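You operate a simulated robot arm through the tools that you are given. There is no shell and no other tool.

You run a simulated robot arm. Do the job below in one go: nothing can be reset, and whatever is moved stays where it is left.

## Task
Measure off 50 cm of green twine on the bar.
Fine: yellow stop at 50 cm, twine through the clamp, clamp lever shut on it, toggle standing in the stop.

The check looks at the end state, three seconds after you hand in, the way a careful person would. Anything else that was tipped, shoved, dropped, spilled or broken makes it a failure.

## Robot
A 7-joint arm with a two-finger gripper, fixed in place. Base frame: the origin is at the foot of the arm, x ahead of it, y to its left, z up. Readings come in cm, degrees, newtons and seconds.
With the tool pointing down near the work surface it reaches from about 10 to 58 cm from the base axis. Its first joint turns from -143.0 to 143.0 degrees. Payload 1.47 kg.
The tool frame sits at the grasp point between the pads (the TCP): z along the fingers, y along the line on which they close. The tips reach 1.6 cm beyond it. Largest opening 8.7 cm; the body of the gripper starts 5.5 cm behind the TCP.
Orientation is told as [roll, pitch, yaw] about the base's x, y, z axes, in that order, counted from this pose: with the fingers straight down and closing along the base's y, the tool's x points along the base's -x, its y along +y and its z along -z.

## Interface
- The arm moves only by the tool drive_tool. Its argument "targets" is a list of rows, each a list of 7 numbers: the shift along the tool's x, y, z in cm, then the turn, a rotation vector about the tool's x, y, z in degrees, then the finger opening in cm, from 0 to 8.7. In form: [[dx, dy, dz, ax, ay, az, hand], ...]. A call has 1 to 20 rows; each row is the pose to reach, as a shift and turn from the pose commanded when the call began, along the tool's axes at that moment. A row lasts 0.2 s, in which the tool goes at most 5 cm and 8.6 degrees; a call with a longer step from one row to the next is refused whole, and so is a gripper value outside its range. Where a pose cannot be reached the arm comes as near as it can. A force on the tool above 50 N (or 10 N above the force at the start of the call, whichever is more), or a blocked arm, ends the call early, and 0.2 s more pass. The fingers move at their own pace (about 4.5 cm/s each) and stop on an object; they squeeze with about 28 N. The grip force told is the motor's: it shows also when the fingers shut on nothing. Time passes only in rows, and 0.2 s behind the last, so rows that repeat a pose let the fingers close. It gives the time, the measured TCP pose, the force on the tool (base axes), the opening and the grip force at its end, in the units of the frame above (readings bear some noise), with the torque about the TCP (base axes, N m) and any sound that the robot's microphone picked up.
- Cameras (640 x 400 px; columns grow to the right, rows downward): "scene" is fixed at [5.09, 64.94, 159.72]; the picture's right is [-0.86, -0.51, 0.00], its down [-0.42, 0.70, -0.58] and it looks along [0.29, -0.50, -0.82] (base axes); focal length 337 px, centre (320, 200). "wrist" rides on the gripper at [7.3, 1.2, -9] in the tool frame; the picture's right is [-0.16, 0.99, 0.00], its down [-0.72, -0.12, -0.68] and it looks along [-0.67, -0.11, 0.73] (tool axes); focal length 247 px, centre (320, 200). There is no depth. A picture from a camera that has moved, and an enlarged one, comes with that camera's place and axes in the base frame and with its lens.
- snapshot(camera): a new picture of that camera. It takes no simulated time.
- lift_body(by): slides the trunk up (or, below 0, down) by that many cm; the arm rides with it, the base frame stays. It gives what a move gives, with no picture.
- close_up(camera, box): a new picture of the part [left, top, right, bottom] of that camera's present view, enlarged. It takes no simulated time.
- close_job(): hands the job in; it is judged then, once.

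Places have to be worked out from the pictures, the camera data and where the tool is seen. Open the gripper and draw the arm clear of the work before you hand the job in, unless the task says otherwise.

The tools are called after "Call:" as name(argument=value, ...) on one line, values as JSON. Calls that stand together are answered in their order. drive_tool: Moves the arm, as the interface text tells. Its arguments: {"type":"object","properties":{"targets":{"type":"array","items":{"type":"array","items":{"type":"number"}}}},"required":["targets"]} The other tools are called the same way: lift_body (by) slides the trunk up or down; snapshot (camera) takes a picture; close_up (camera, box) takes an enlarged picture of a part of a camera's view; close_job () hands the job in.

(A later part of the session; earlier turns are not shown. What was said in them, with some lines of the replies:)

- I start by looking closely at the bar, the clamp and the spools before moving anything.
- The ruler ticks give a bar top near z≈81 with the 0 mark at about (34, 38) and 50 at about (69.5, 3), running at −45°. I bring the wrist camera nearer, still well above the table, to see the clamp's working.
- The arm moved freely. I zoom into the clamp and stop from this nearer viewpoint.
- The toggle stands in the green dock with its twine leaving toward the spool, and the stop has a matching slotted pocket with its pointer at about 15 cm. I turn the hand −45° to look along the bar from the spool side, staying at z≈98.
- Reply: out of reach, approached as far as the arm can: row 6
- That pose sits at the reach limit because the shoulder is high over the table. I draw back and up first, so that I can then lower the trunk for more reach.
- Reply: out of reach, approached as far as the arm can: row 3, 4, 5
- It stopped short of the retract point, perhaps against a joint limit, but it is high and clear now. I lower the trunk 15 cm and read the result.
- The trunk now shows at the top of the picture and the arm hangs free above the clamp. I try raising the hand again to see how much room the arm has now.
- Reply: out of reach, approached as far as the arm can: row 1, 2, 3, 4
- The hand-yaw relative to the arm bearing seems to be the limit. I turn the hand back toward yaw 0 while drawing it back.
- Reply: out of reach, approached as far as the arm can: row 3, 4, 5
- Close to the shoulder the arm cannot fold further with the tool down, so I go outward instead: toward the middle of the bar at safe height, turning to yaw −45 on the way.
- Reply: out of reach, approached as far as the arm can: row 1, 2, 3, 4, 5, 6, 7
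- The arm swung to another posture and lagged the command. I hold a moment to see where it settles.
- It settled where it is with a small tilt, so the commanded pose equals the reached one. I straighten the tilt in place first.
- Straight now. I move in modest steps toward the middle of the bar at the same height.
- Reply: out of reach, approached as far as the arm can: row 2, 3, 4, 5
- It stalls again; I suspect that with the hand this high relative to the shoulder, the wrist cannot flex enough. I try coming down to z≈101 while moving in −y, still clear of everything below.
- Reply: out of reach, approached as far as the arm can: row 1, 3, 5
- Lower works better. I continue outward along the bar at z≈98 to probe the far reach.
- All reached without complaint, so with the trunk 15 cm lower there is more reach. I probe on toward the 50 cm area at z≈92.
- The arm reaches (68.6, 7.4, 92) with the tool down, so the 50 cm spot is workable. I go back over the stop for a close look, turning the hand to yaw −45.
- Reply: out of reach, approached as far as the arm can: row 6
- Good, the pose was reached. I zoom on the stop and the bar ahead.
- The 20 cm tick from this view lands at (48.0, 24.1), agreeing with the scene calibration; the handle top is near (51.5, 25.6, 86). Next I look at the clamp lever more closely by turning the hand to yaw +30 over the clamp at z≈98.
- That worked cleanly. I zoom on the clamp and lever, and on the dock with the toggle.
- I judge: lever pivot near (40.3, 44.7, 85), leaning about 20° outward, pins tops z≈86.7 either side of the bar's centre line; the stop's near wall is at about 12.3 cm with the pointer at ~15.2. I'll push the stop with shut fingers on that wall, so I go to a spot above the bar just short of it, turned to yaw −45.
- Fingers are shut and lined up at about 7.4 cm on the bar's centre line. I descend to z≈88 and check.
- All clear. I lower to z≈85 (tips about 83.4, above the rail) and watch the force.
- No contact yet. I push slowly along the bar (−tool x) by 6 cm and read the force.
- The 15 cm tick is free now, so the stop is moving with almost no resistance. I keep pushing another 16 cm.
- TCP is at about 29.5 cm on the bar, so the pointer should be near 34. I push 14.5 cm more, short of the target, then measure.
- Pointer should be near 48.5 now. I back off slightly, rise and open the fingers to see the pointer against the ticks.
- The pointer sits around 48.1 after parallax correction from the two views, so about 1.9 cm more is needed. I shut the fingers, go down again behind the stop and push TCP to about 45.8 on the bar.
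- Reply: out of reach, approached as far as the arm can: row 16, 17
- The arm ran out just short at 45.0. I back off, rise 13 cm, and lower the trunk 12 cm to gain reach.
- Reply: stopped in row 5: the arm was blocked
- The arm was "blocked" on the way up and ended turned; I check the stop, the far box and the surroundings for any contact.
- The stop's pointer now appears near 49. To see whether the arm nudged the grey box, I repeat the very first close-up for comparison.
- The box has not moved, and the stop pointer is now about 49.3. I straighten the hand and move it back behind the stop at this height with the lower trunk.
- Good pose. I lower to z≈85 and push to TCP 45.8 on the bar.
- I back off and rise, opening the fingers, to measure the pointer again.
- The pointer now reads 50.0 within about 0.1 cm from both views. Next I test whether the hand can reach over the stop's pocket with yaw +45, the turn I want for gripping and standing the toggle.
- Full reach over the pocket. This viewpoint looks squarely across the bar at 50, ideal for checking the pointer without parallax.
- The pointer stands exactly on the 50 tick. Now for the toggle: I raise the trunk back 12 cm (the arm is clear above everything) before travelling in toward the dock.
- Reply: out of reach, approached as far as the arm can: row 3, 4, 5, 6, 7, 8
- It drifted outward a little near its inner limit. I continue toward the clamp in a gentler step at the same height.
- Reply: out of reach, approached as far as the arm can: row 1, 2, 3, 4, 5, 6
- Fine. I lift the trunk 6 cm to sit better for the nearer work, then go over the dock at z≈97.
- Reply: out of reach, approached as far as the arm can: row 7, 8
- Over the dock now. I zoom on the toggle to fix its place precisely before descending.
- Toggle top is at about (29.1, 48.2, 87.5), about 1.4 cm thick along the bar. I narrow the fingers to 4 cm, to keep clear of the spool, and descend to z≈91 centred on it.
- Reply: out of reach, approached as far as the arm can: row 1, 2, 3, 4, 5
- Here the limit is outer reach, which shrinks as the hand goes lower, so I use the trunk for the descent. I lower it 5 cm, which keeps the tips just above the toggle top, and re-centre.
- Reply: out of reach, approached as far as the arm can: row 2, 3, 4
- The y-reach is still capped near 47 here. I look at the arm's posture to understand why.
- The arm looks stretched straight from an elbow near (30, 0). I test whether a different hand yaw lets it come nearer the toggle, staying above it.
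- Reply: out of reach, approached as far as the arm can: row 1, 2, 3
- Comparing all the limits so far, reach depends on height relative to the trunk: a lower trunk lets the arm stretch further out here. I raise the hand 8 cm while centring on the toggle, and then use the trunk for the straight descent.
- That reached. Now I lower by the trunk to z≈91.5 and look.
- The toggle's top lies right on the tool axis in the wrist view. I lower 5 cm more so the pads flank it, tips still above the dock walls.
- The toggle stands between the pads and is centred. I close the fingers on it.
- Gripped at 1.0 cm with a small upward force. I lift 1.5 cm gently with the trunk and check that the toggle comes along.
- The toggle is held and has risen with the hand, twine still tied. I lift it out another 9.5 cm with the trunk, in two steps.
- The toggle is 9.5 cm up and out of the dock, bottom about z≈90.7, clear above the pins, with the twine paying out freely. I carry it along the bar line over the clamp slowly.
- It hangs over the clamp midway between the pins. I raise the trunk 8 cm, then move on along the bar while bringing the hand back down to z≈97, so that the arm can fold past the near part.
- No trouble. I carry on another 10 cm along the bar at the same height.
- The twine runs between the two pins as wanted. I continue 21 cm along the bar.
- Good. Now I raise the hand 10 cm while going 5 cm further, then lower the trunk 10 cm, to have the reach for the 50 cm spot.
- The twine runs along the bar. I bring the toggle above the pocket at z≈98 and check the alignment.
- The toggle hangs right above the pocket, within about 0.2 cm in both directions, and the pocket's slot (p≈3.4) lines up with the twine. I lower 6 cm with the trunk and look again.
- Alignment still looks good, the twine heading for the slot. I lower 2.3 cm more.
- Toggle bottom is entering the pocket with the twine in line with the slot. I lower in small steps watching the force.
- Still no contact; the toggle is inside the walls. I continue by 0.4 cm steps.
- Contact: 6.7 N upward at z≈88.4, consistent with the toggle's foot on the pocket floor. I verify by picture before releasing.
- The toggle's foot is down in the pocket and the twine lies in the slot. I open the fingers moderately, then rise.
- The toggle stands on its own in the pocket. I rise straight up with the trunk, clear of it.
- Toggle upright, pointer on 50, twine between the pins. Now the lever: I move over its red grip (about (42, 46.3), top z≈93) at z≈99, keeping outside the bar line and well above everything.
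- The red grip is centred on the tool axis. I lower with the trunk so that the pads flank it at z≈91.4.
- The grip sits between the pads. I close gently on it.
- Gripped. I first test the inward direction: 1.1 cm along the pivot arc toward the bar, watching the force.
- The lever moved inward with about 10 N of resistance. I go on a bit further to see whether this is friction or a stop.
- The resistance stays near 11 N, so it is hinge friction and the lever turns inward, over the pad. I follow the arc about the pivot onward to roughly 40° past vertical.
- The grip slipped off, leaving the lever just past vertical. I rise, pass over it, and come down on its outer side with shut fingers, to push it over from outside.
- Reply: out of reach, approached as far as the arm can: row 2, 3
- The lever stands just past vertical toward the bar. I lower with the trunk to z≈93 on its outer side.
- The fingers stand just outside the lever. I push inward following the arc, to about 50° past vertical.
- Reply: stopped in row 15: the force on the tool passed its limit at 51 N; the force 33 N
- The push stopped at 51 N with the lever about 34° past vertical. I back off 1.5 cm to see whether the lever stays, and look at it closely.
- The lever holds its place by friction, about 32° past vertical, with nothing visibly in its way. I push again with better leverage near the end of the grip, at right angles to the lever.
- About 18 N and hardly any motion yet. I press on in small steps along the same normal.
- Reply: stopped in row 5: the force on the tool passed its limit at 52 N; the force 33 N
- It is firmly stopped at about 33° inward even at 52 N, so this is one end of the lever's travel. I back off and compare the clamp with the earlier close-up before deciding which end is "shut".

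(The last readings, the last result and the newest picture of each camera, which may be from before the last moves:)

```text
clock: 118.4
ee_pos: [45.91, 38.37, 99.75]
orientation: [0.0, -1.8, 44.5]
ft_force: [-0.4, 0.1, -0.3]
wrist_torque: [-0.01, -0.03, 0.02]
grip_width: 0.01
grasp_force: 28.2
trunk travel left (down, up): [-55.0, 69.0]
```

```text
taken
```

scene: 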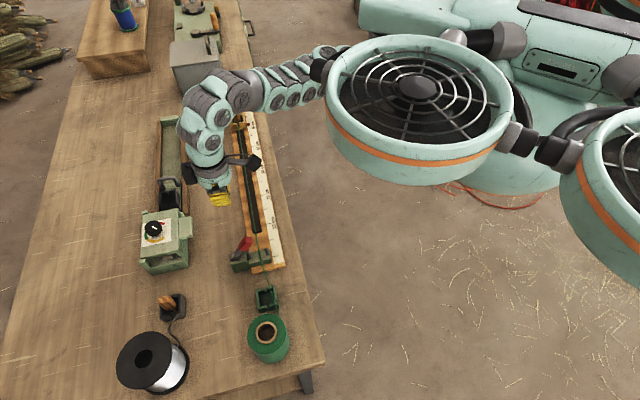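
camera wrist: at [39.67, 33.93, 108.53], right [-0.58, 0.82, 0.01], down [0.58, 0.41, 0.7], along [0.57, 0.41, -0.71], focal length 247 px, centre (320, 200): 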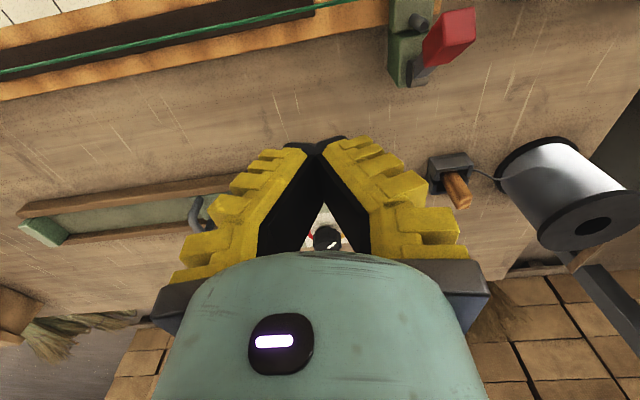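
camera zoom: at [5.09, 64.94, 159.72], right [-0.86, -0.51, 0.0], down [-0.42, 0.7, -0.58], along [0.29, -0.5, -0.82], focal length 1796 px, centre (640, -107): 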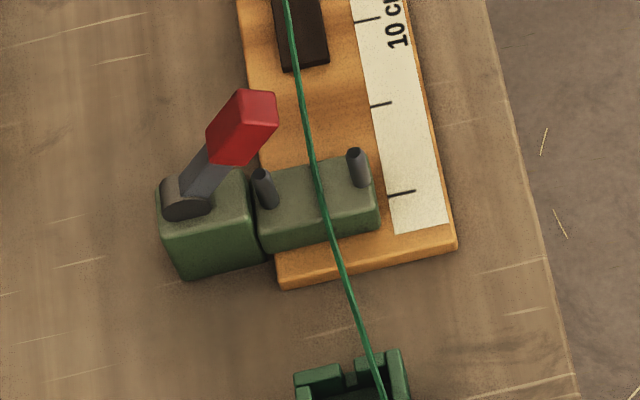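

The clamp body itself looks unchanged, so I must learn where the other end of the travel lies: if the lever started at its outward end, inward is shut. I raise the trunk and go to the bar side of the lever, above the twine.

Call:
lift_body(by=8)

Call:
drive_tool(targets=[[1.2, 1.6, 1.7, -0.3, 0.3, -0.1, 0], [2.4, 3.3, 3.5, -0.6, 0.6, -0.2, 0], [3.6, 5, 5.2, -0.9, 0.9, -0.3, 0], [4.8, 6.6, 7, -1.27, 1.27, -0.5, 0], [5.9, 8.2, 8.7, -1.27, 1.27, -0.5, 0], [5.9, 8.2, 8.7, -1.27, 1.27, -0.5, 0]])

Call:
snapshot(camera="wrist")

```text
clock: 119.6
ee_pos: [45.76, 38.42, 107.68]
orientation: [0.0, -1.7, 44.6]
ft_force: [0.4, -0.2, 0.4]
wrist_torque: [0.02, 0.06, 0.01]
grip_width: 0.0
grasp_force: 28.4
trunk travel left (down, up): [-63.0, 61.0]
```

```text
clock: 121.0
ee_pos: [37.13, 42.01, 98.59]
orientation: [1.4, -0.4, 45.0]
ft_force: [0.1, -0.2, 0.6]
wrist_torque: [-0.06, -0.05, 0.0]
grip_width: 0.02
grasp_force: 28.1
out of reach, approached as far as the arm can: row 1, 2, 3, 4, 5, 6
trunk travel left (down, up): [-63.0, 61.0]
```

```text
taken
camera wrist: at [31.18, 37.56, 107.54], right [-0.59, 0.81, 0.02], down [0.6, 0.42, 0.68], along [0.54, 0.41, -0.73], focal length 247 px, centre (320, 200)
```

wrist: 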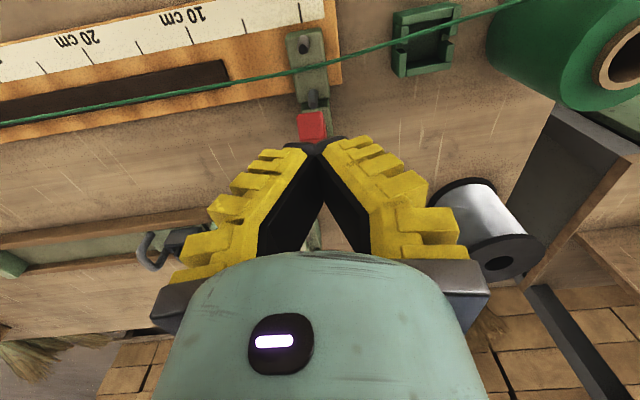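

I raise the trunk 7 cm more and bring the hand down by arm motion, to get on the bar side of the lever.

Call:
lift_body(by=8)

Call:
drive_tool(targets=[[0.4, 0, 2, -0.4, -0.2, 0, 0], [0.8, -0.1, 4, -0.8, -0.5, 0, 0], [1.2, -0.3, 6, -1, -0.8, 0, 0], [1.8, -0.5, 8, -1, -0.8, 0, 0], [2.4, -0.5, 9.5, -1, -0.8, 0, 0], [2.4, -0.5, 9.5, -1, -0.8, 0, 0]])

Call:
snapshot(camera="wrist")

Call:
close_up(camera="scene", box=[200, 210, 320, 300])

```text
clock: 122.1
ee_pos: [37.22, 42.11, 106.7]
orientation: [1.3, -0.4, 45.0]
ft_force: [0.6, 0.2, -0.2]
wrist_torque: [0.02, -0.01, 0.02]
grip_width: 0.0
grasp_force: 28.5
trunk travel left (down, up): [-71.0, 53.0]
```

```text
clock: 123.5
ee_pos: [35.84, 40.45, 97.05]
orientation: [2.1, -1.3, 45.1]
ft_force: [-0.4, -0.3, 0.0]
wrist_torque: [0.02, 0.0, 0.01]
grip_width: 0.0
grasp_force: 28.6
trunk travel left (down, up): [-71.0, 53.0]
```

```text
taken
camera wrist: at [29.85, 35.82, 106.06], right [-0.59, 0.81, 0.04], down [0.6, 0.4, 0.69], along [0.54, 0.43, -0.72], focal length 247 px, centre (320, 200)
```

wrist: 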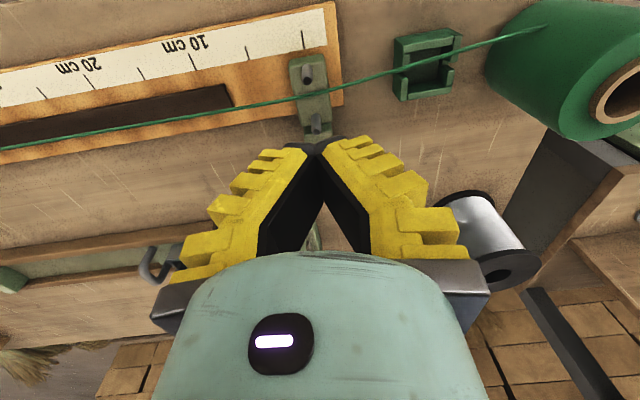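

```text
4.44 times, centred on (260, 255) of scene
camera zoom: at [5.09, 64.94, 159.72], right [-0.86, -0.51, 0.0], down [-0.42, 0.7, -0.58], along [0.29, -0.5, -0.82], focal length 1496 px, centre (587, -44)
```

zoom: 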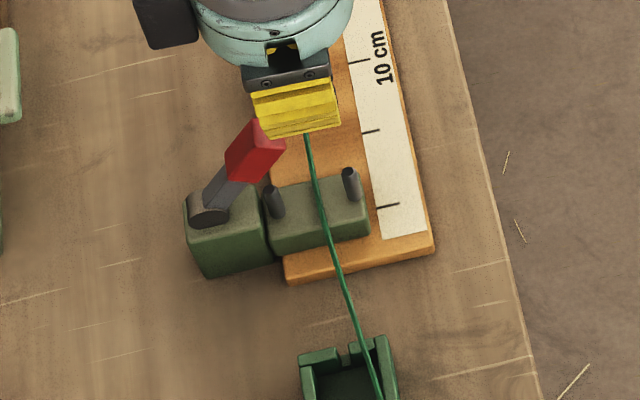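

The lever shows clearly inward at about 33°. I straighten the hand, step a little further to the ruler side, and go down to z≈90.6 beside the lever, well above the twine.

Call:
drive_tool(targets=[[0.7, -0.1, 0, 1, 0.7, 0, 0], [1.4, -0.3, 0, 2.1, 1.3, 0, 0], [1.4, -0.3, 2, 2.1, 1.3, 0, 0], [1.4, -0.3, 4, 2.1, 1.3, 0, 0], [1.4, -0.3, 6.4, 2.1, 1.3, 0, 0], [1.4, -0.3, 6.4, 2.1, 1.3, 0, 0]])

Call:
close_up(camera="scene", box=[200, 210, 320, 300])

Call:
snapshot(camera="wrist")

```text
clock: 124.9
ee_pos: [34.69, 39.45, 90.75]
orientation: [0.1, 0.0, 45.0]
ft_force: [0.0, 0.2, -2.1]
wrist_torque: [0.0, 0.02, -0.03]
grip_width: 0.0
grasp_force: 28.3
trunk travel left (down, up): [-71.0, 53.0]
```

```text
4.44 times, centred on (260, 255) of scene
camera zoom: at [5.09, 64.94, 159.72], right [-0.86, -0.51, 0.0], down [-0.42, 0.7, -0.58], along [0.29, -0.5, -0.82], focal length 1496 px, centre (587, -44)
```

zoom: 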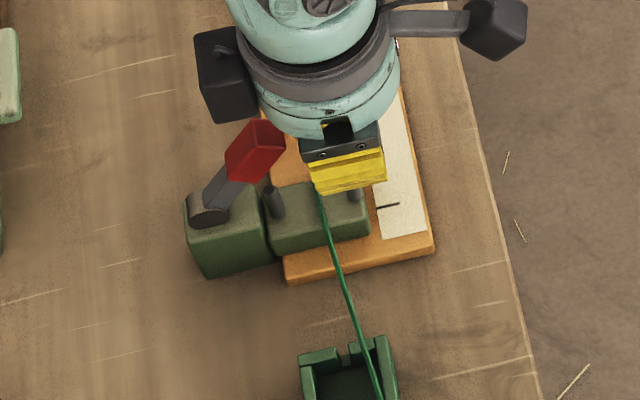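

```text
taken
camera wrist: at [28.6, 35.18, 99.68], right [-0.59, 0.81, 0.0], down [0.6, 0.43, 0.68], along [0.55, 0.4, -0.73], focal length 247 px, centre (320, 200)
```

wrist: 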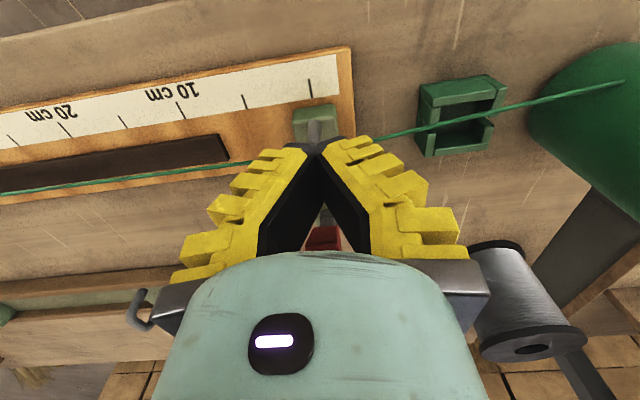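

Clear. I push outward at the height of the red grip, up to about where the lever first stood.

Call:
drive_tool(targets=[[-0.5, 0, 0, 0, 0, 0, 0], [-1, 0, 0, 0, 0, 0, 0], [-1.5, 0, 0, 0, 0, 0, 0], [-2, 0, -0.1, 0, 0, 0, 0], [-2.5, 0, -0.2, 0, 0, 0, 0], [-3, 0, -0.3, 0, 0, 0, 0], [-3.5, 0, -0.4, 0, 0, 0, 0], [-4, 0, -0.6, 0, 0, 0, 0], [-4.5, 0, -0.8, 0, 0, 0, 0], [-5, 0, -0.9, 0, 0, 0, 0], [-5.5, 0, -1, 0, 0, 0, 0], [-6, 0, -1.1, 0, 0, 0, 0], [-6.5, 0, -1.2, 0, 0, 0, 0], [-6.5, 0, -1.2, 0, 0, 0, 0]])

Call:
close_up(camera="scene", box=[180, 210, 300, 300])

```text
clock: 127.9
ee_pos: [39.52, 43.85, 91.86]
orientation: [0.0, 0.1, 45.2]
ft_force: [1.1, -0.4, 0.1]
wrist_torque: [0.01, 0.01, 0.0]
grip_width: 0.0
grasp_force: 28.1
trunk travel left (down, up): [-71.0, 53.0]
```

```text
4.44 times, centred on (240, 255) of scene
camera zoom: at [5.09, 64.94, 159.72], right [-0.86, -0.51, 0.0], down [-0.42, 0.7, -0.58], along [0.29, -0.5, -0.82], focal length 1496 px, centre (676, -44)
```

zoom: 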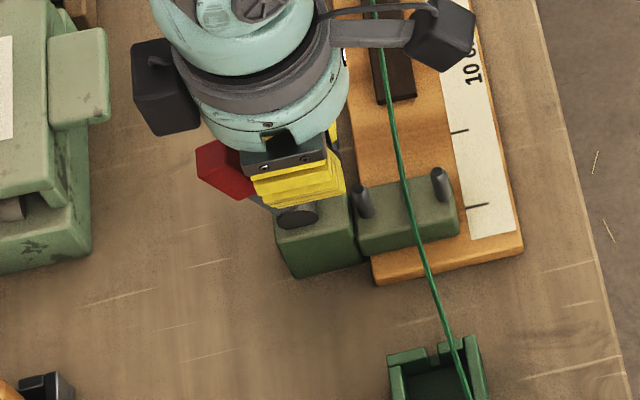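

The lever is back at about its first angle and no force shows. I push a little further outward to learn whether that is a hard stop.

Call:
drive_tool(targets=[[-0.3, 0, 0, 0, 0, 0, 0], [-0.6, 0, 0, 0, 0, 0, 0], [-0.9, 0, 0, 0, 0, 0, 0], [-1.2, 0, 0, 0, 0, 0, 0], [-1.5, 0, 0, 0, 0, 0, 0], [-1.8, 0, 0, 0, 0, 0, 0], [-2.1, 0, 0, 0, 0, 0, 0], [-2.4, 0, 0, 0, 0, 0, 0]])

Call:
close_up(camera="scene", box=[180, 210, 300, 300])

```text
clock: 129.4
ee_pos: [40.01, 44.63, 91.67]
orientation: [0.2, 1.3, 45.5]
ft_force: [-13.3, -17.6, 16.4]
wrist_torque: [0.06, -0.06, -0.1]
grip_width: 0.59
grasp_force: 28.0
out of reach, approached as far as the arm can: row 7
trunk travel left (down, up): [-71.0, 53.0]
stopped in row 7: the force on the tool passed its limit at 51 N (the readings are from after the stop); the commanded pose is now the measured one
```

```text
4.44 times, centred on (240, 255) of scene
camera zoom: at [5.09, 64.94, 159.72], right [-0.86, -0.51, 0.0], down [-0.42, 0.7, -0.58], along [0.29, -0.5, -0.82], focal length 1496 px, centre (676, -44)
```

zoom: 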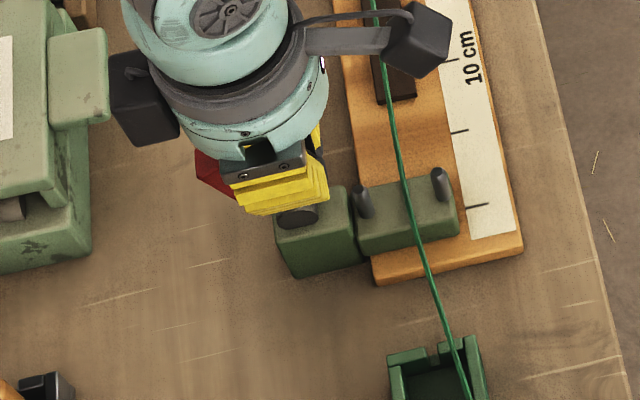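

A hard stop there too: the lever began at its outward (open) end, so the inward end is "shut". I go back round to the outer side: rise, pass over, and come down outside it.

Call:
drive_tool(targets=[[1, 0, 0, -0.2, -1.3, 0.5, 0], [1, 0, -3, -0.2, -1.3, 0.5, 0], [1, 0, -6, -0.2, -1.3, 0.5, 0], [1, 0, -9, -0.2, -1.3, 0.5, 0], [1, 0, -12, -0.2, -1.3, 0.5, 0], [-1, 0, -12.5, -0.2, -1.3, 0.5, 0], [-3, 0, -12.5, -0.2, -1.3, 0.5, 0], [-5, 0, -12.5, -0.2, -1.3, 0.5, 0], [-6, 0, -12.5, -0.2, -1.3, 0.5, 0], [-6, 0, -12.5, -0.2, -1.3, 0.5, 0]])

Call:
snapshot(camera="wrist")

Call:
snapshot(camera="scene")

```text
clock: 131.6
ee_pos: [42.92, 47.58, 104.36]
orientation: [0.4, -0.6, 44.9]
ft_force: [-0.6, -0.2, 0.8]
wrist_torque: [0.01, 0.02, -0.01]
grip_width: 0.0
grasp_force: 28.2
out of reach, approached as far as the arm can: row 8, 9, 10
trunk travel left (down, up): [-71.0, 53.0]
```

```text
taken
camera wrist: at [36.87, 43.1, 113.21], right [-0.58, 0.81, 0.01], down [0.59, 0.42, 0.69], along [0.55, 0.41, -0.73], focal length 247 px, centre (320, 200)
```

wrist: 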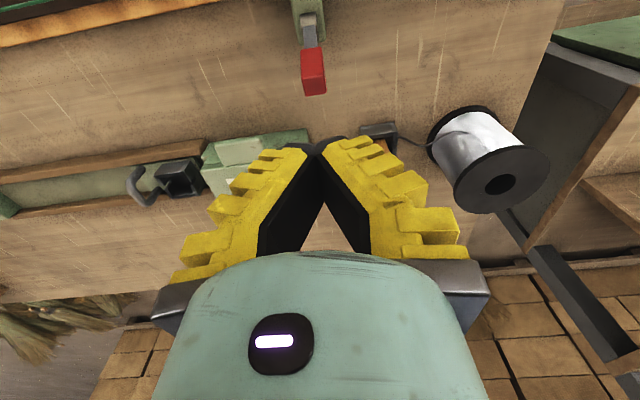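

```text
taken
```

scene: 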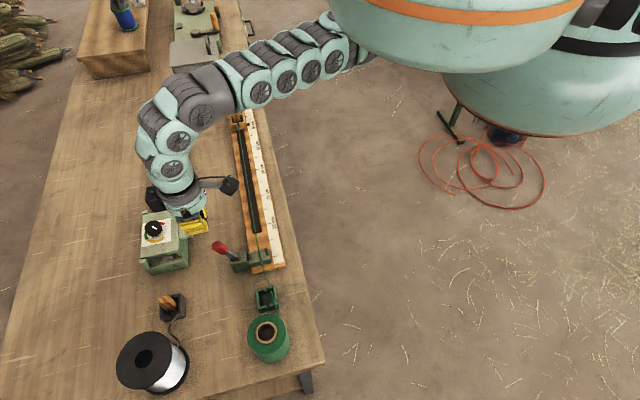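

Fully outside is beyond reach while the lever leans this far out, so I repeat what worked: grip the red handle from above, bring it past vertical, then push. I centre over it and open the fingers.

Call:
drive_tool(targets=[[0.5, 0, 0, 0.2, 0.3, 0, 2], [1, -0.1, 1, 0.4, 0.6, 0, 4], [1.5, -0.2, 3, 0.4, 0.6, 0, 5], [1.5, -0.2, 5, 0.4, 0.6, 0, 5], [1.5, -0.2, 5, 0.4, 0.6, 0, 5]])

Call:
lift_body(by=-4)

Call:
snapshot(camera="wrist")

```text
clock: 132.8
ee_pos: [42.16, 46.51, 99.4]
orientation: [0.0, 0.0, 44.8]
ft_force: [1.0, -0.1, 0.3]
wrist_torque: [0.02, 0.0, 0.03]
grip_width: 5.52
grasp_force: 3.9
trunk travel left (down, up): [-71.0, 53.0]
```

```text
clock: 133.6
ee_pos: [42.13, 46.51, 95.34]
orientation: [0.0, 0.0, 44.9]
ft_force: [-0.2, -0.7, 0.0]
wrist_torque: [0.0, -0.02, -0.05]
grip_width: 5.53
grasp_force: 3.8
trunk travel left (down, up): [-67.0, 57.0]
```

```text
taken
camera wrist: at [36.04, 42.26, 104.42], right [-0.58, 0.81, 0.0], down [0.59, 0.43, 0.68], along [0.55, 0.4, -0.73], focal length 247 px, centre (320, 200)
```

wrist: 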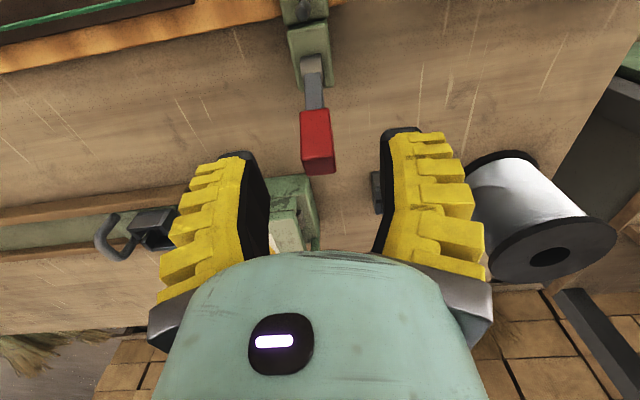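

Centred. I lower 4.5 cm and close on the grip a little deeper than before.

Call:
lift_body(by=-4.5)

Call:
drive_tool(targets=[[0, 0, 0, 0, 0, 0, 4], [0, 0, 0, 0, 0, 0, 3], [0, 0, 0, 0, 0, 0, 2], [0, 0, 0, 0, 0, 0, 1], [0, 0, 0, 0, 0, 0, 0], [0, 0, 0, 0, 0, 0, 0], [0, 0, 0, 0, 0, 0, 0]])

```text
clock: 134.5
ee_pos: [42.17, 46.54, 90.86]
orientation: [0.1, -0.1, 44.8]
ft_force: [0.2, 0.0, 0.0]
wrist_torque: [-0.01, -0.01, 0.01]
grip_width: 5.51
grasp_force: 3.7
trunk travel left (down, up): [-62.5, 61.5]
```

```text
clock: 136.1
ee_pos: [42.25, 46.37, 90.86]
orientation: [-0.1, 0.0, 44.9]
ft_force: [-1.8, -8.4, 13.3]
wrist_torque: [-0.41, 0.33, 0.06]
grip_width: 1.3
grasp_force: 29.6
trunk travel left (down, up): [-62.5, 61.5]
```

Gripped. I lead it inward along the arc about the pivot.

Call:
drive_tool(targets=[[0.4, 0, -0.18, 0, 0, 0, 0], [0.8, 0, -0.3, 0, 0, 0, 0], [1.15, 0, -0.38, 0, 0, 0, 0], [1.5, 0, -0.45, 0, 0, 0, 0], [1.85, 0, -0.5, 0, 0, 0, 0], [2.2, 0, -0.53, 0, 0, 0, 0], [2.54, 0, -0.54, 0, 0, 0, 0], [2.9, 0, -0.52, 0, 0, 0, 0], [3.25, 0, -0.49, 0, 0, 0, 0], [3.6, 0, -0.45, 0, 0, 0, 0], [3.95, 0, -0.37, 0, 0, 0, 0], [4.3, 0, -0.28, 0, 0, 0, 0], [4.63, 0, -0.17, 0, 0, 0, 0], [4.95, 0, -0.04, 0, 0, 0, 0], [5.27, 0, 0.1, 0, 0, 0, 0], [5.6, 0, 0.28, 0, 0, 0, 0]])

Call:
close_up(camera="scene", box=[180, 210, 300, 300])

Call:
snapshot(camera="wrist")

```text
clock: 139.5
ee_pos: [38.51, 42.74, 90.87]
orientation: [0.0, -0.2, 44.8]
ft_force: [8.1, 2.8, 10.1]
wrist_torque: [0.48, -0.52, -0.05]
grip_width: 1.06
grasp_force: 30.2
trunk travel left (down, up): [-62.5, 61.5]
```

```text
4.44 times, centred on (240, 255) of scene
camera zoom: at [5.09, 64.94, 159.72], right [-0.86, -0.51, 0.0], down [-0.42, 0.7, -0.58], along [0.29, -0.5, -0.82], focal length 1496 px, centre (676, -44)
```

zoom: 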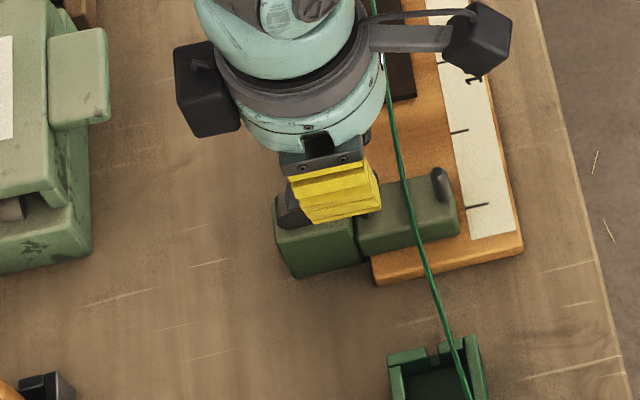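

```text
taken
camera wrist: at [32.35, 38.42, 99.76], right [-0.58, 0.81, 0.0], down [0.59, 0.43, 0.68], along [0.55, 0.4, -0.73], focal length 247 px, centre (320, 200)
```

wrist: 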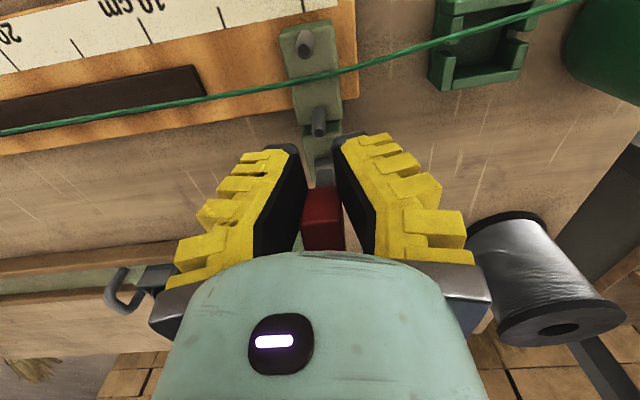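

The grip held this time; the lever is about 25° inward. I continue along the arc to its end.

Call:
drive_tool(targets=[[0.3, 0, 0.18, 0, 0, 0, 0], [0.6, 0, 0.38, 0, 0, 0, 0], [0.9, 0, 0.6, 0, 0, 0, 0], [1.2, 0, 0.85, 0, 0, 0, 0], [1.4, 0, 1.02, 0, 0, 0, 0], [1.4, 0, 1.02, 0, 0, 0, 0]])

Call:
close_up(camera="scene", box=[180, 210, 300, 300])

Call:
snapshot(camera="wrist")

```text
clock: 140.9
ee_pos: [37.17, 41.4, 89.67]
orientation: [0.1, 0.1, 44.8]
ft_force: [-0.1, -2.7, 0.5]
wrist_torque: [0.0, 0.02, 0.0]
grip_width: 0.0
grasp_force: 28.2
trunk travel left (down, up): [-62.5, 61.5]
```

```text
4.44 times, centred on (240, 255) of scene
camera zoom: at [5.09, 64.94, 159.72], right [-0.86, -0.51, 0.0], down [-0.42, 0.7, -0.58], along [0.29, -0.5, -0.82], focal length 1496 px, centre (676, -44)
```

zoom: 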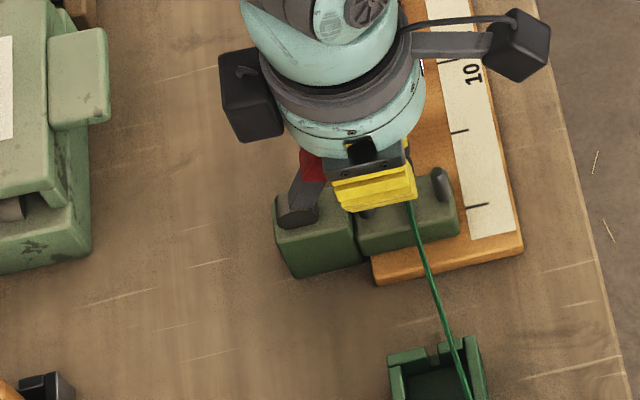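

```text
taken
camera wrist: at [31.08, 37.22, 98.58], right [-0.58, 0.81, 0.0], down [0.6, 0.43, 0.68], along [0.55, 0.4, -0.73], focal length 247 px, centre (320, 200)
```

wrist: 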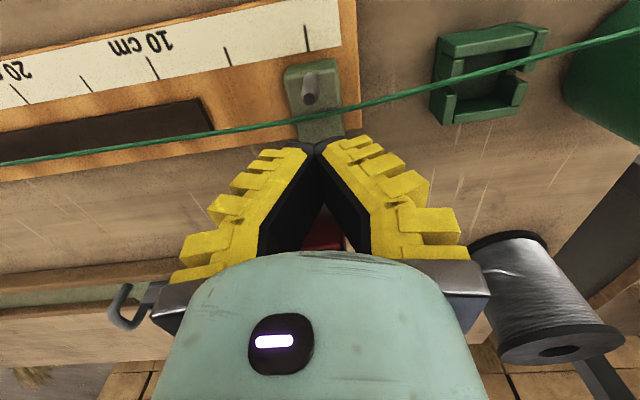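

It slipped off near the end, lever roughly 22° inward. I step clear, rise, pass over, and push from the outer side again to the stop.

Call:
drive_tool(targets=[[0.8, 0, 0, 0, 0, 0, 0], [0.8, 0, -2.5, 0, 0, 0, 0], [0.8, 0, -5, 0, 0, 0, 0], [0.4, 0, -7.5, 0, 0, 0, 0], [0, 0, -9.5, 0, 0, 0, 0], [-2, 0, -9.5, 0, 0, 0, 0], [-4, 0, -9.5, 0, 0, 0, 0], [-6.4, 0, -9.5, 0, 0, 0, 0], [-6.4, 0, -7, 0, 0, 0, 0], [-6.4, 0, -5, 0, 0, 0, 0], [-6.4, 0, -5, 0, 0, 0, 0]])

Call:
close_up(camera="scene", box=[180, 210, 300, 300])

Call:
snapshot(camera="wrist")

```text
clock: 143.3
ee_pos: [41.63, 46.05, 94.81]
orientation: [-0.1, -0.1, 44.8]
ft_force: [-0.3, 0.3, 0.8]
wrist_torque: [0.01, 0.02, -0.01]
grip_width: 0.0
grasp_force: 28.5
out of reach, approached as far as the arm can: row 1, 3, 4, 5
trunk travel left (down, up): [-62.5, 61.5]
```

```text
4.44 times, centred on (240, 255) of scene
camera zoom: at [5.09, 64.94, 159.72], right [-0.86, -0.51, 0.0], down [-0.42, 0.7, -0.58], along [0.29, -0.5, -0.82], focal length 1496 px, centre (676, -44)
```

zoom: 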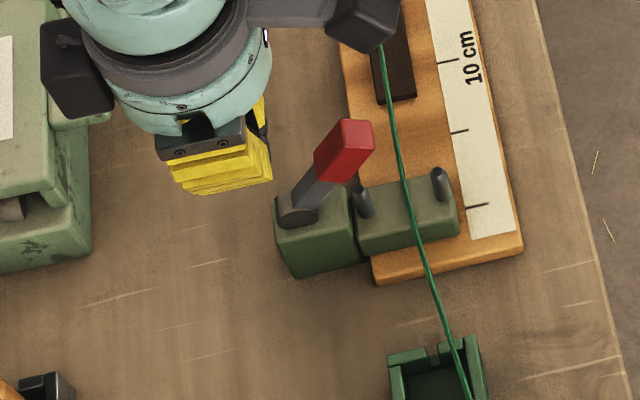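

```text
taken
camera wrist: at [35.64, 41.68, 103.69], right [-0.58, 0.81, 0.0], down [0.59, 0.43, 0.68], along [0.55, 0.4, -0.73], focal length 247 px, centre (320, 200)
```

wrist: 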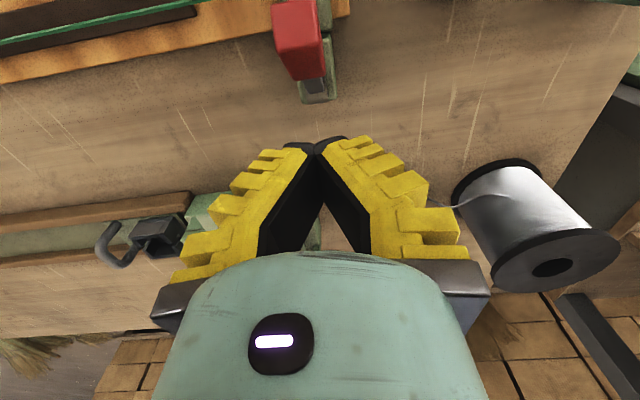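

The lever now looks exactly as when it was firmly stopped (same offsets in the picture). To be sure, I press it once more against that end from outside.

Call:
drive_tool(targets=[[0.6, -0.2, 0.2, 0, 0, 0, 0], [1.2, -0.2, 0.4, 0, 0, 0, 0], [1.8, -0.2, 0.6, 0, 0, 0, 0], [2.4, -0.2, 0.8, 0, 0, 0, 0], [2.8, -0.2, 0.95, 0, 0, 0, 0], [3.1, -0.2, 1.1, 0, 0, 0, 0], [3.4, -0.2, 1.25, 0, 0, 0, 0], [3.7, -0.2, 1.4, 0, 0, 0, 0], [4, -0.2, 1.6, 0, 0, 0, 0], [4.2, -0.2, 1.75, 0, 0, 0, 0]])

Call:
close_up(camera="scene", box=[180, 210, 300, 300])

```text
clock: 145.5
ee_pos: [39.47, 43.37, 93.23]
orientation: [0.1, -0.7, 44.7]
ft_force: [12.7, 15.1, 9.4]
wrist_torque: [0.04, -0.09, -0.05]
grip_width: 0.58
grasp_force: 28.0
trunk travel left (down, up): [-62.5, 61.5]
```

```text
4.44 times, centred on (240, 255) of scene
camera zoom: at [5.09, 64.94, 159.72], right [-0.86, -0.51, 0.0], down [-0.42, 0.7, -0.58], along [0.29, -0.5, -0.82], focal length 1496 px, centre (676, -44)
```

zoom: 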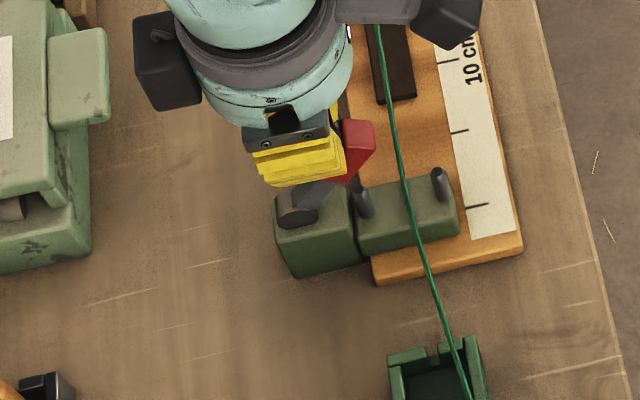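

It rests firmly against its shut end (about 20 N, no movement). I back off, rise well clear with the trunk and open the fingers.

Call:
drive_tool(targets=[[-0.8, 0, -0.3, 0, 0, 0, 0], [-1.8, 0, -1, 0, 0, 0, 0], [-3, 0, -3, 0, 0, 0, 0], [-3, 0, -6, 0, 0, 0, 0], [-3, 0, -7, 0, 0, 0, 3], [-3, 0, -7, 0, 0, 0, 6], [-3, 0, -7, 0, 0, 0, 8.7]])

Call:
lift_body(by=18)

Call:
snapshot(camera="scene")

Call:
close_up(camera="scene", box=[200, 80, 300, 145])

Call:
close_up(camera="scene", box=[200, 210, 320, 300])

```text
clock: 147.1
ee_pos: [41.06, 45.14, 99.9]
orientation: [0.0, 0.0, 44.8]
ft_force: [0.0, -0.3, 0.3]
wrist_torque: [0.02, -0.04, 0.03]
grip_width: 8.71
grasp_force: 0.0
trunk travel left (down, up): [-62.5, 61.5]
```

```text
clock: 149.1
ee_pos: [40.96, 45.18, 117.8]
orientation: [0.0, 0.0, 44.8]
ft_force: [-0.4, -0.8, 1.1]
wrist_torque: [-0.01, -0.01, -0.01]
grip_width: 8.72
grasp_force: 0.1
trunk travel left (down, up): [-80.5, 43.5]
```

```text
taken
```

scene: 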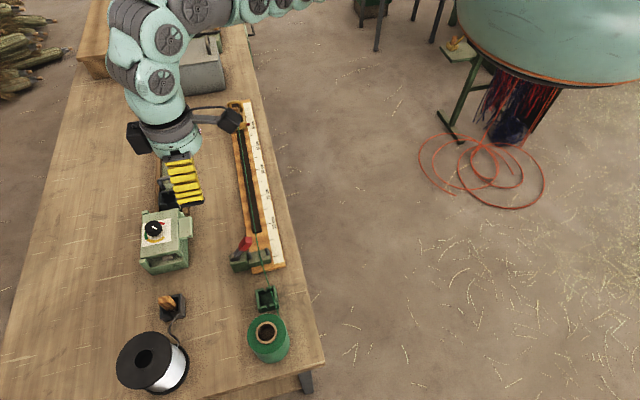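

```text
6.15 times, centred on (250, 112) of scene
camera zoom: at [5.09, 64.94, 159.72], right [-0.86, -0.51, 0.0], down [-0.42, 0.7, -0.58], along [0.29, -0.5, -0.82], focal length 2072 px, centre (751, 738)
```

zoom: 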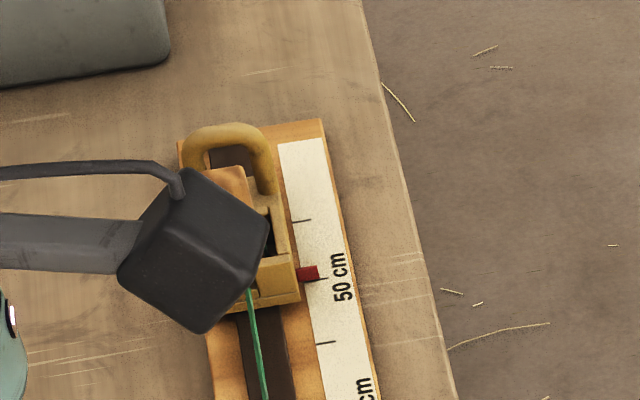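

```text
4.44 times, centred on (260, 255) of scene
camera zoom: at [5.09, 64.94, 159.72], right [-0.86, -0.51, 0.0], down [-0.42, 0.7, -0.58], along [0.29, -0.5, -0.82], focal length 1496 px, centre (587, -44)
```

zoom: 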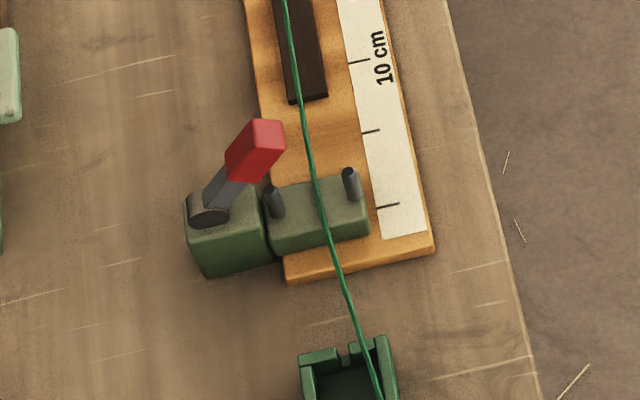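

Toggle, pointer and twine look right. I check the lever's end position closely, to make sure that it is truly at its own stop and not resting on a pin.

Call:
close_up(camera="scene", box=[230, 225, 280, 265])

Call:
snapshot(camera="wrist")

Call:
close_up(camera="wrist", box=[260, 0, 400, 90])

```text
10.00 times, centred on (255, 245) of scene
camera zoom: at [5.09, 64.94, 159.72], right [-0.86, -0.51, 0.0], down [-0.42, 0.7, -0.58], along [0.29, -0.5, -0.82], focal length 3367 px, centre (970, -250)
```

zoom: 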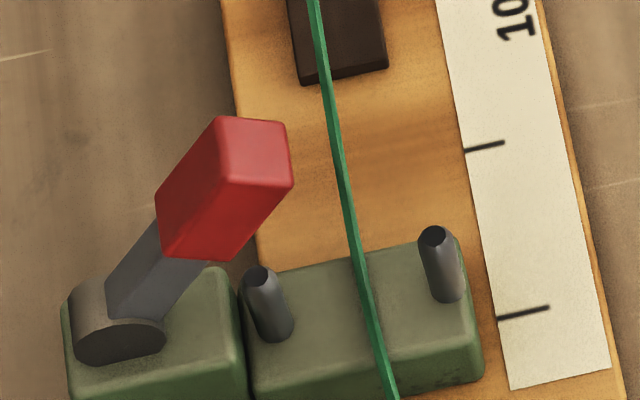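

```text
taken
camera wrist: at [34.91, 40.82, 126.78], right [-0.58, 0.81, 0.0], down [0.6, 0.43, 0.68], along [0.55, 0.4, -0.73], focal length 247 px, centre (320, 200)
```

wrist: 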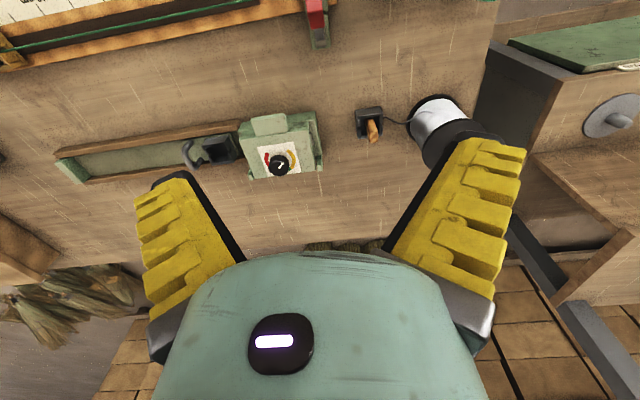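

```text
4.44 times, centred on (330, 45) of wrist
camera zoom: at [34.91, 40.82, 126.78], right [-0.58, 0.81, 0.0], down [0.6, 0.43, 0.68], along [0.55, 0.4, -0.73], focal length 1098 px, centre (276, 889)
```

zoom: 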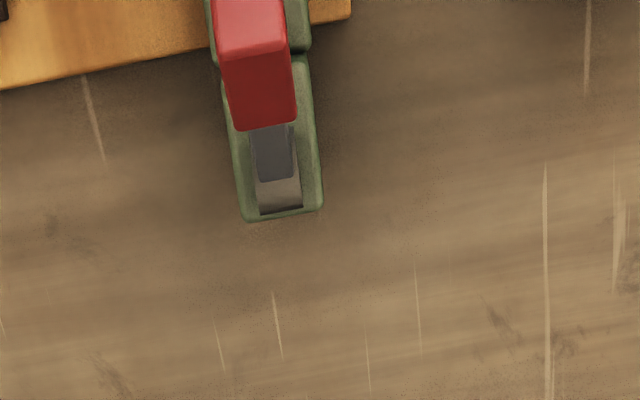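

The lever is clear of the pins, at about 33° on its own stop, and stays there. I raise the arm further clear and take a last look at the stop end, the docks and spools.

Call:
lift_body(by=15)

Call:
snapshot(camera="scene")

Call:
close_up(camera="scene", box=[200, 80, 300, 145])

Call:
close_up(camera="scene", box=[220, 240, 320, 370])

Call:
close_up(camera="scene", box=[100, 200, 220, 275])

```text
clock: 150.8
ee_pos: [41.08, 45.14, 132.77]
orientation: [-0.1, 0.1, 44.8]
ft_force: [0.1, 0.2, -0.2]
wrist_torque: [-0.04, 0.02, 0.04]
grip_width: 8.71
grasp_force: 0.1
trunk travel left (down, up): [-95.5, 28.5]
```

```text
taken
```

scene: 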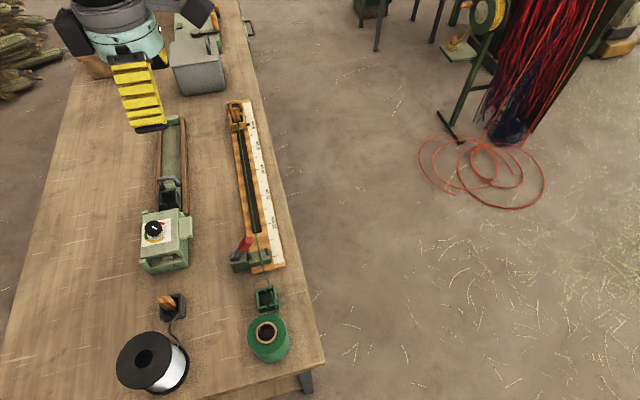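

```text
6.15 times, centred on (250, 112) of scene
camera zoom: at [5.09, 64.94, 159.72], right [-0.86, -0.51, 0.0], down [-0.42, 0.7, -0.58], along [0.29, -0.5, -0.82], focal length 2072 px, centre (751, 738)
```

zoom: 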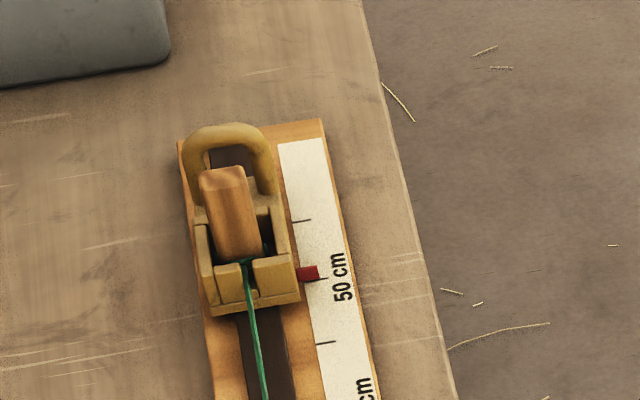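

```text
3.08 times, centred on (270, 305) of scene
camera zoom: at [5.09, 64.94, 159.72], right [-0.86, -0.51, 0.0], down [-0.42, 0.7, -0.58], along [0.29, -0.5, -0.82], focal length 1036 px, centre (474, -123)
```

zoom: 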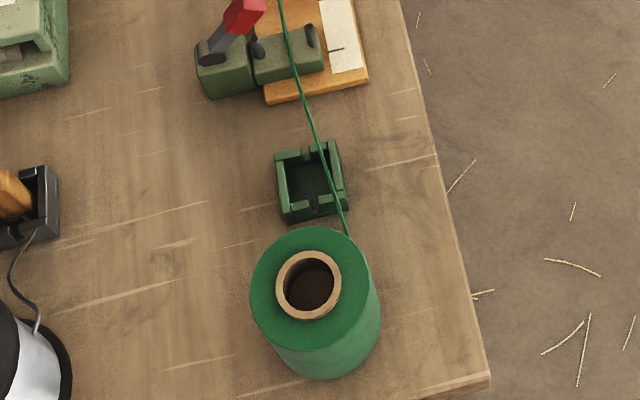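

```text
5.33 times, centred on (160, 238) of scene
camera zoom: at [5.09, 64.94, 159.72], right [-0.86, -0.51, 0.0], down [-0.42, 0.7, -0.58], along [0.29, -0.5, -0.82], focal length 1796 px, centre (1173, 0)
```

zoom: 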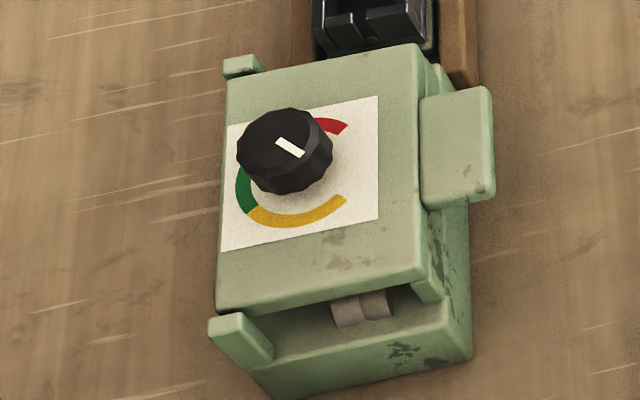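

The final pictures show the pointer on 50 and the toggle upright in the stop. The twine runs through the slot and between the clamp pins, and the lever is at its inward end. The knob box, spools and docks have not moved, and the arm is open and clear above, so I hand in.

Call:
close_job()

```text
The job is handed in.
```

The job is handed in, with 50 cm of green twine measured off on the bar. The checker's verdict isn't known yet. The one point I inferred rather than saw is which end of the lever's travel counts as shut.

- **Stop:** its pointer sits on the 50 cm tick. I checked it from straight across the bar, with no viewing-angle error, when I set it. It still looked right in the last pictures.
- **Toggle and twine:** the toggle stands upright in the stop's pocket. The twine leaves through the pocket's slot and runs along the bar between the two clamp pins.
- **Lever:** it is pressed firmly against its stop on the twine side, about 33° past vertical. It began against its other stop, leaning away from the bar, so I took the twine side as shut. No click was picked up at either end.
- **Surroundings:** the grey box, knob machine, spools and docks look undisturbed in the final pictures. The gripper is open and the arm is raised well above the bench.
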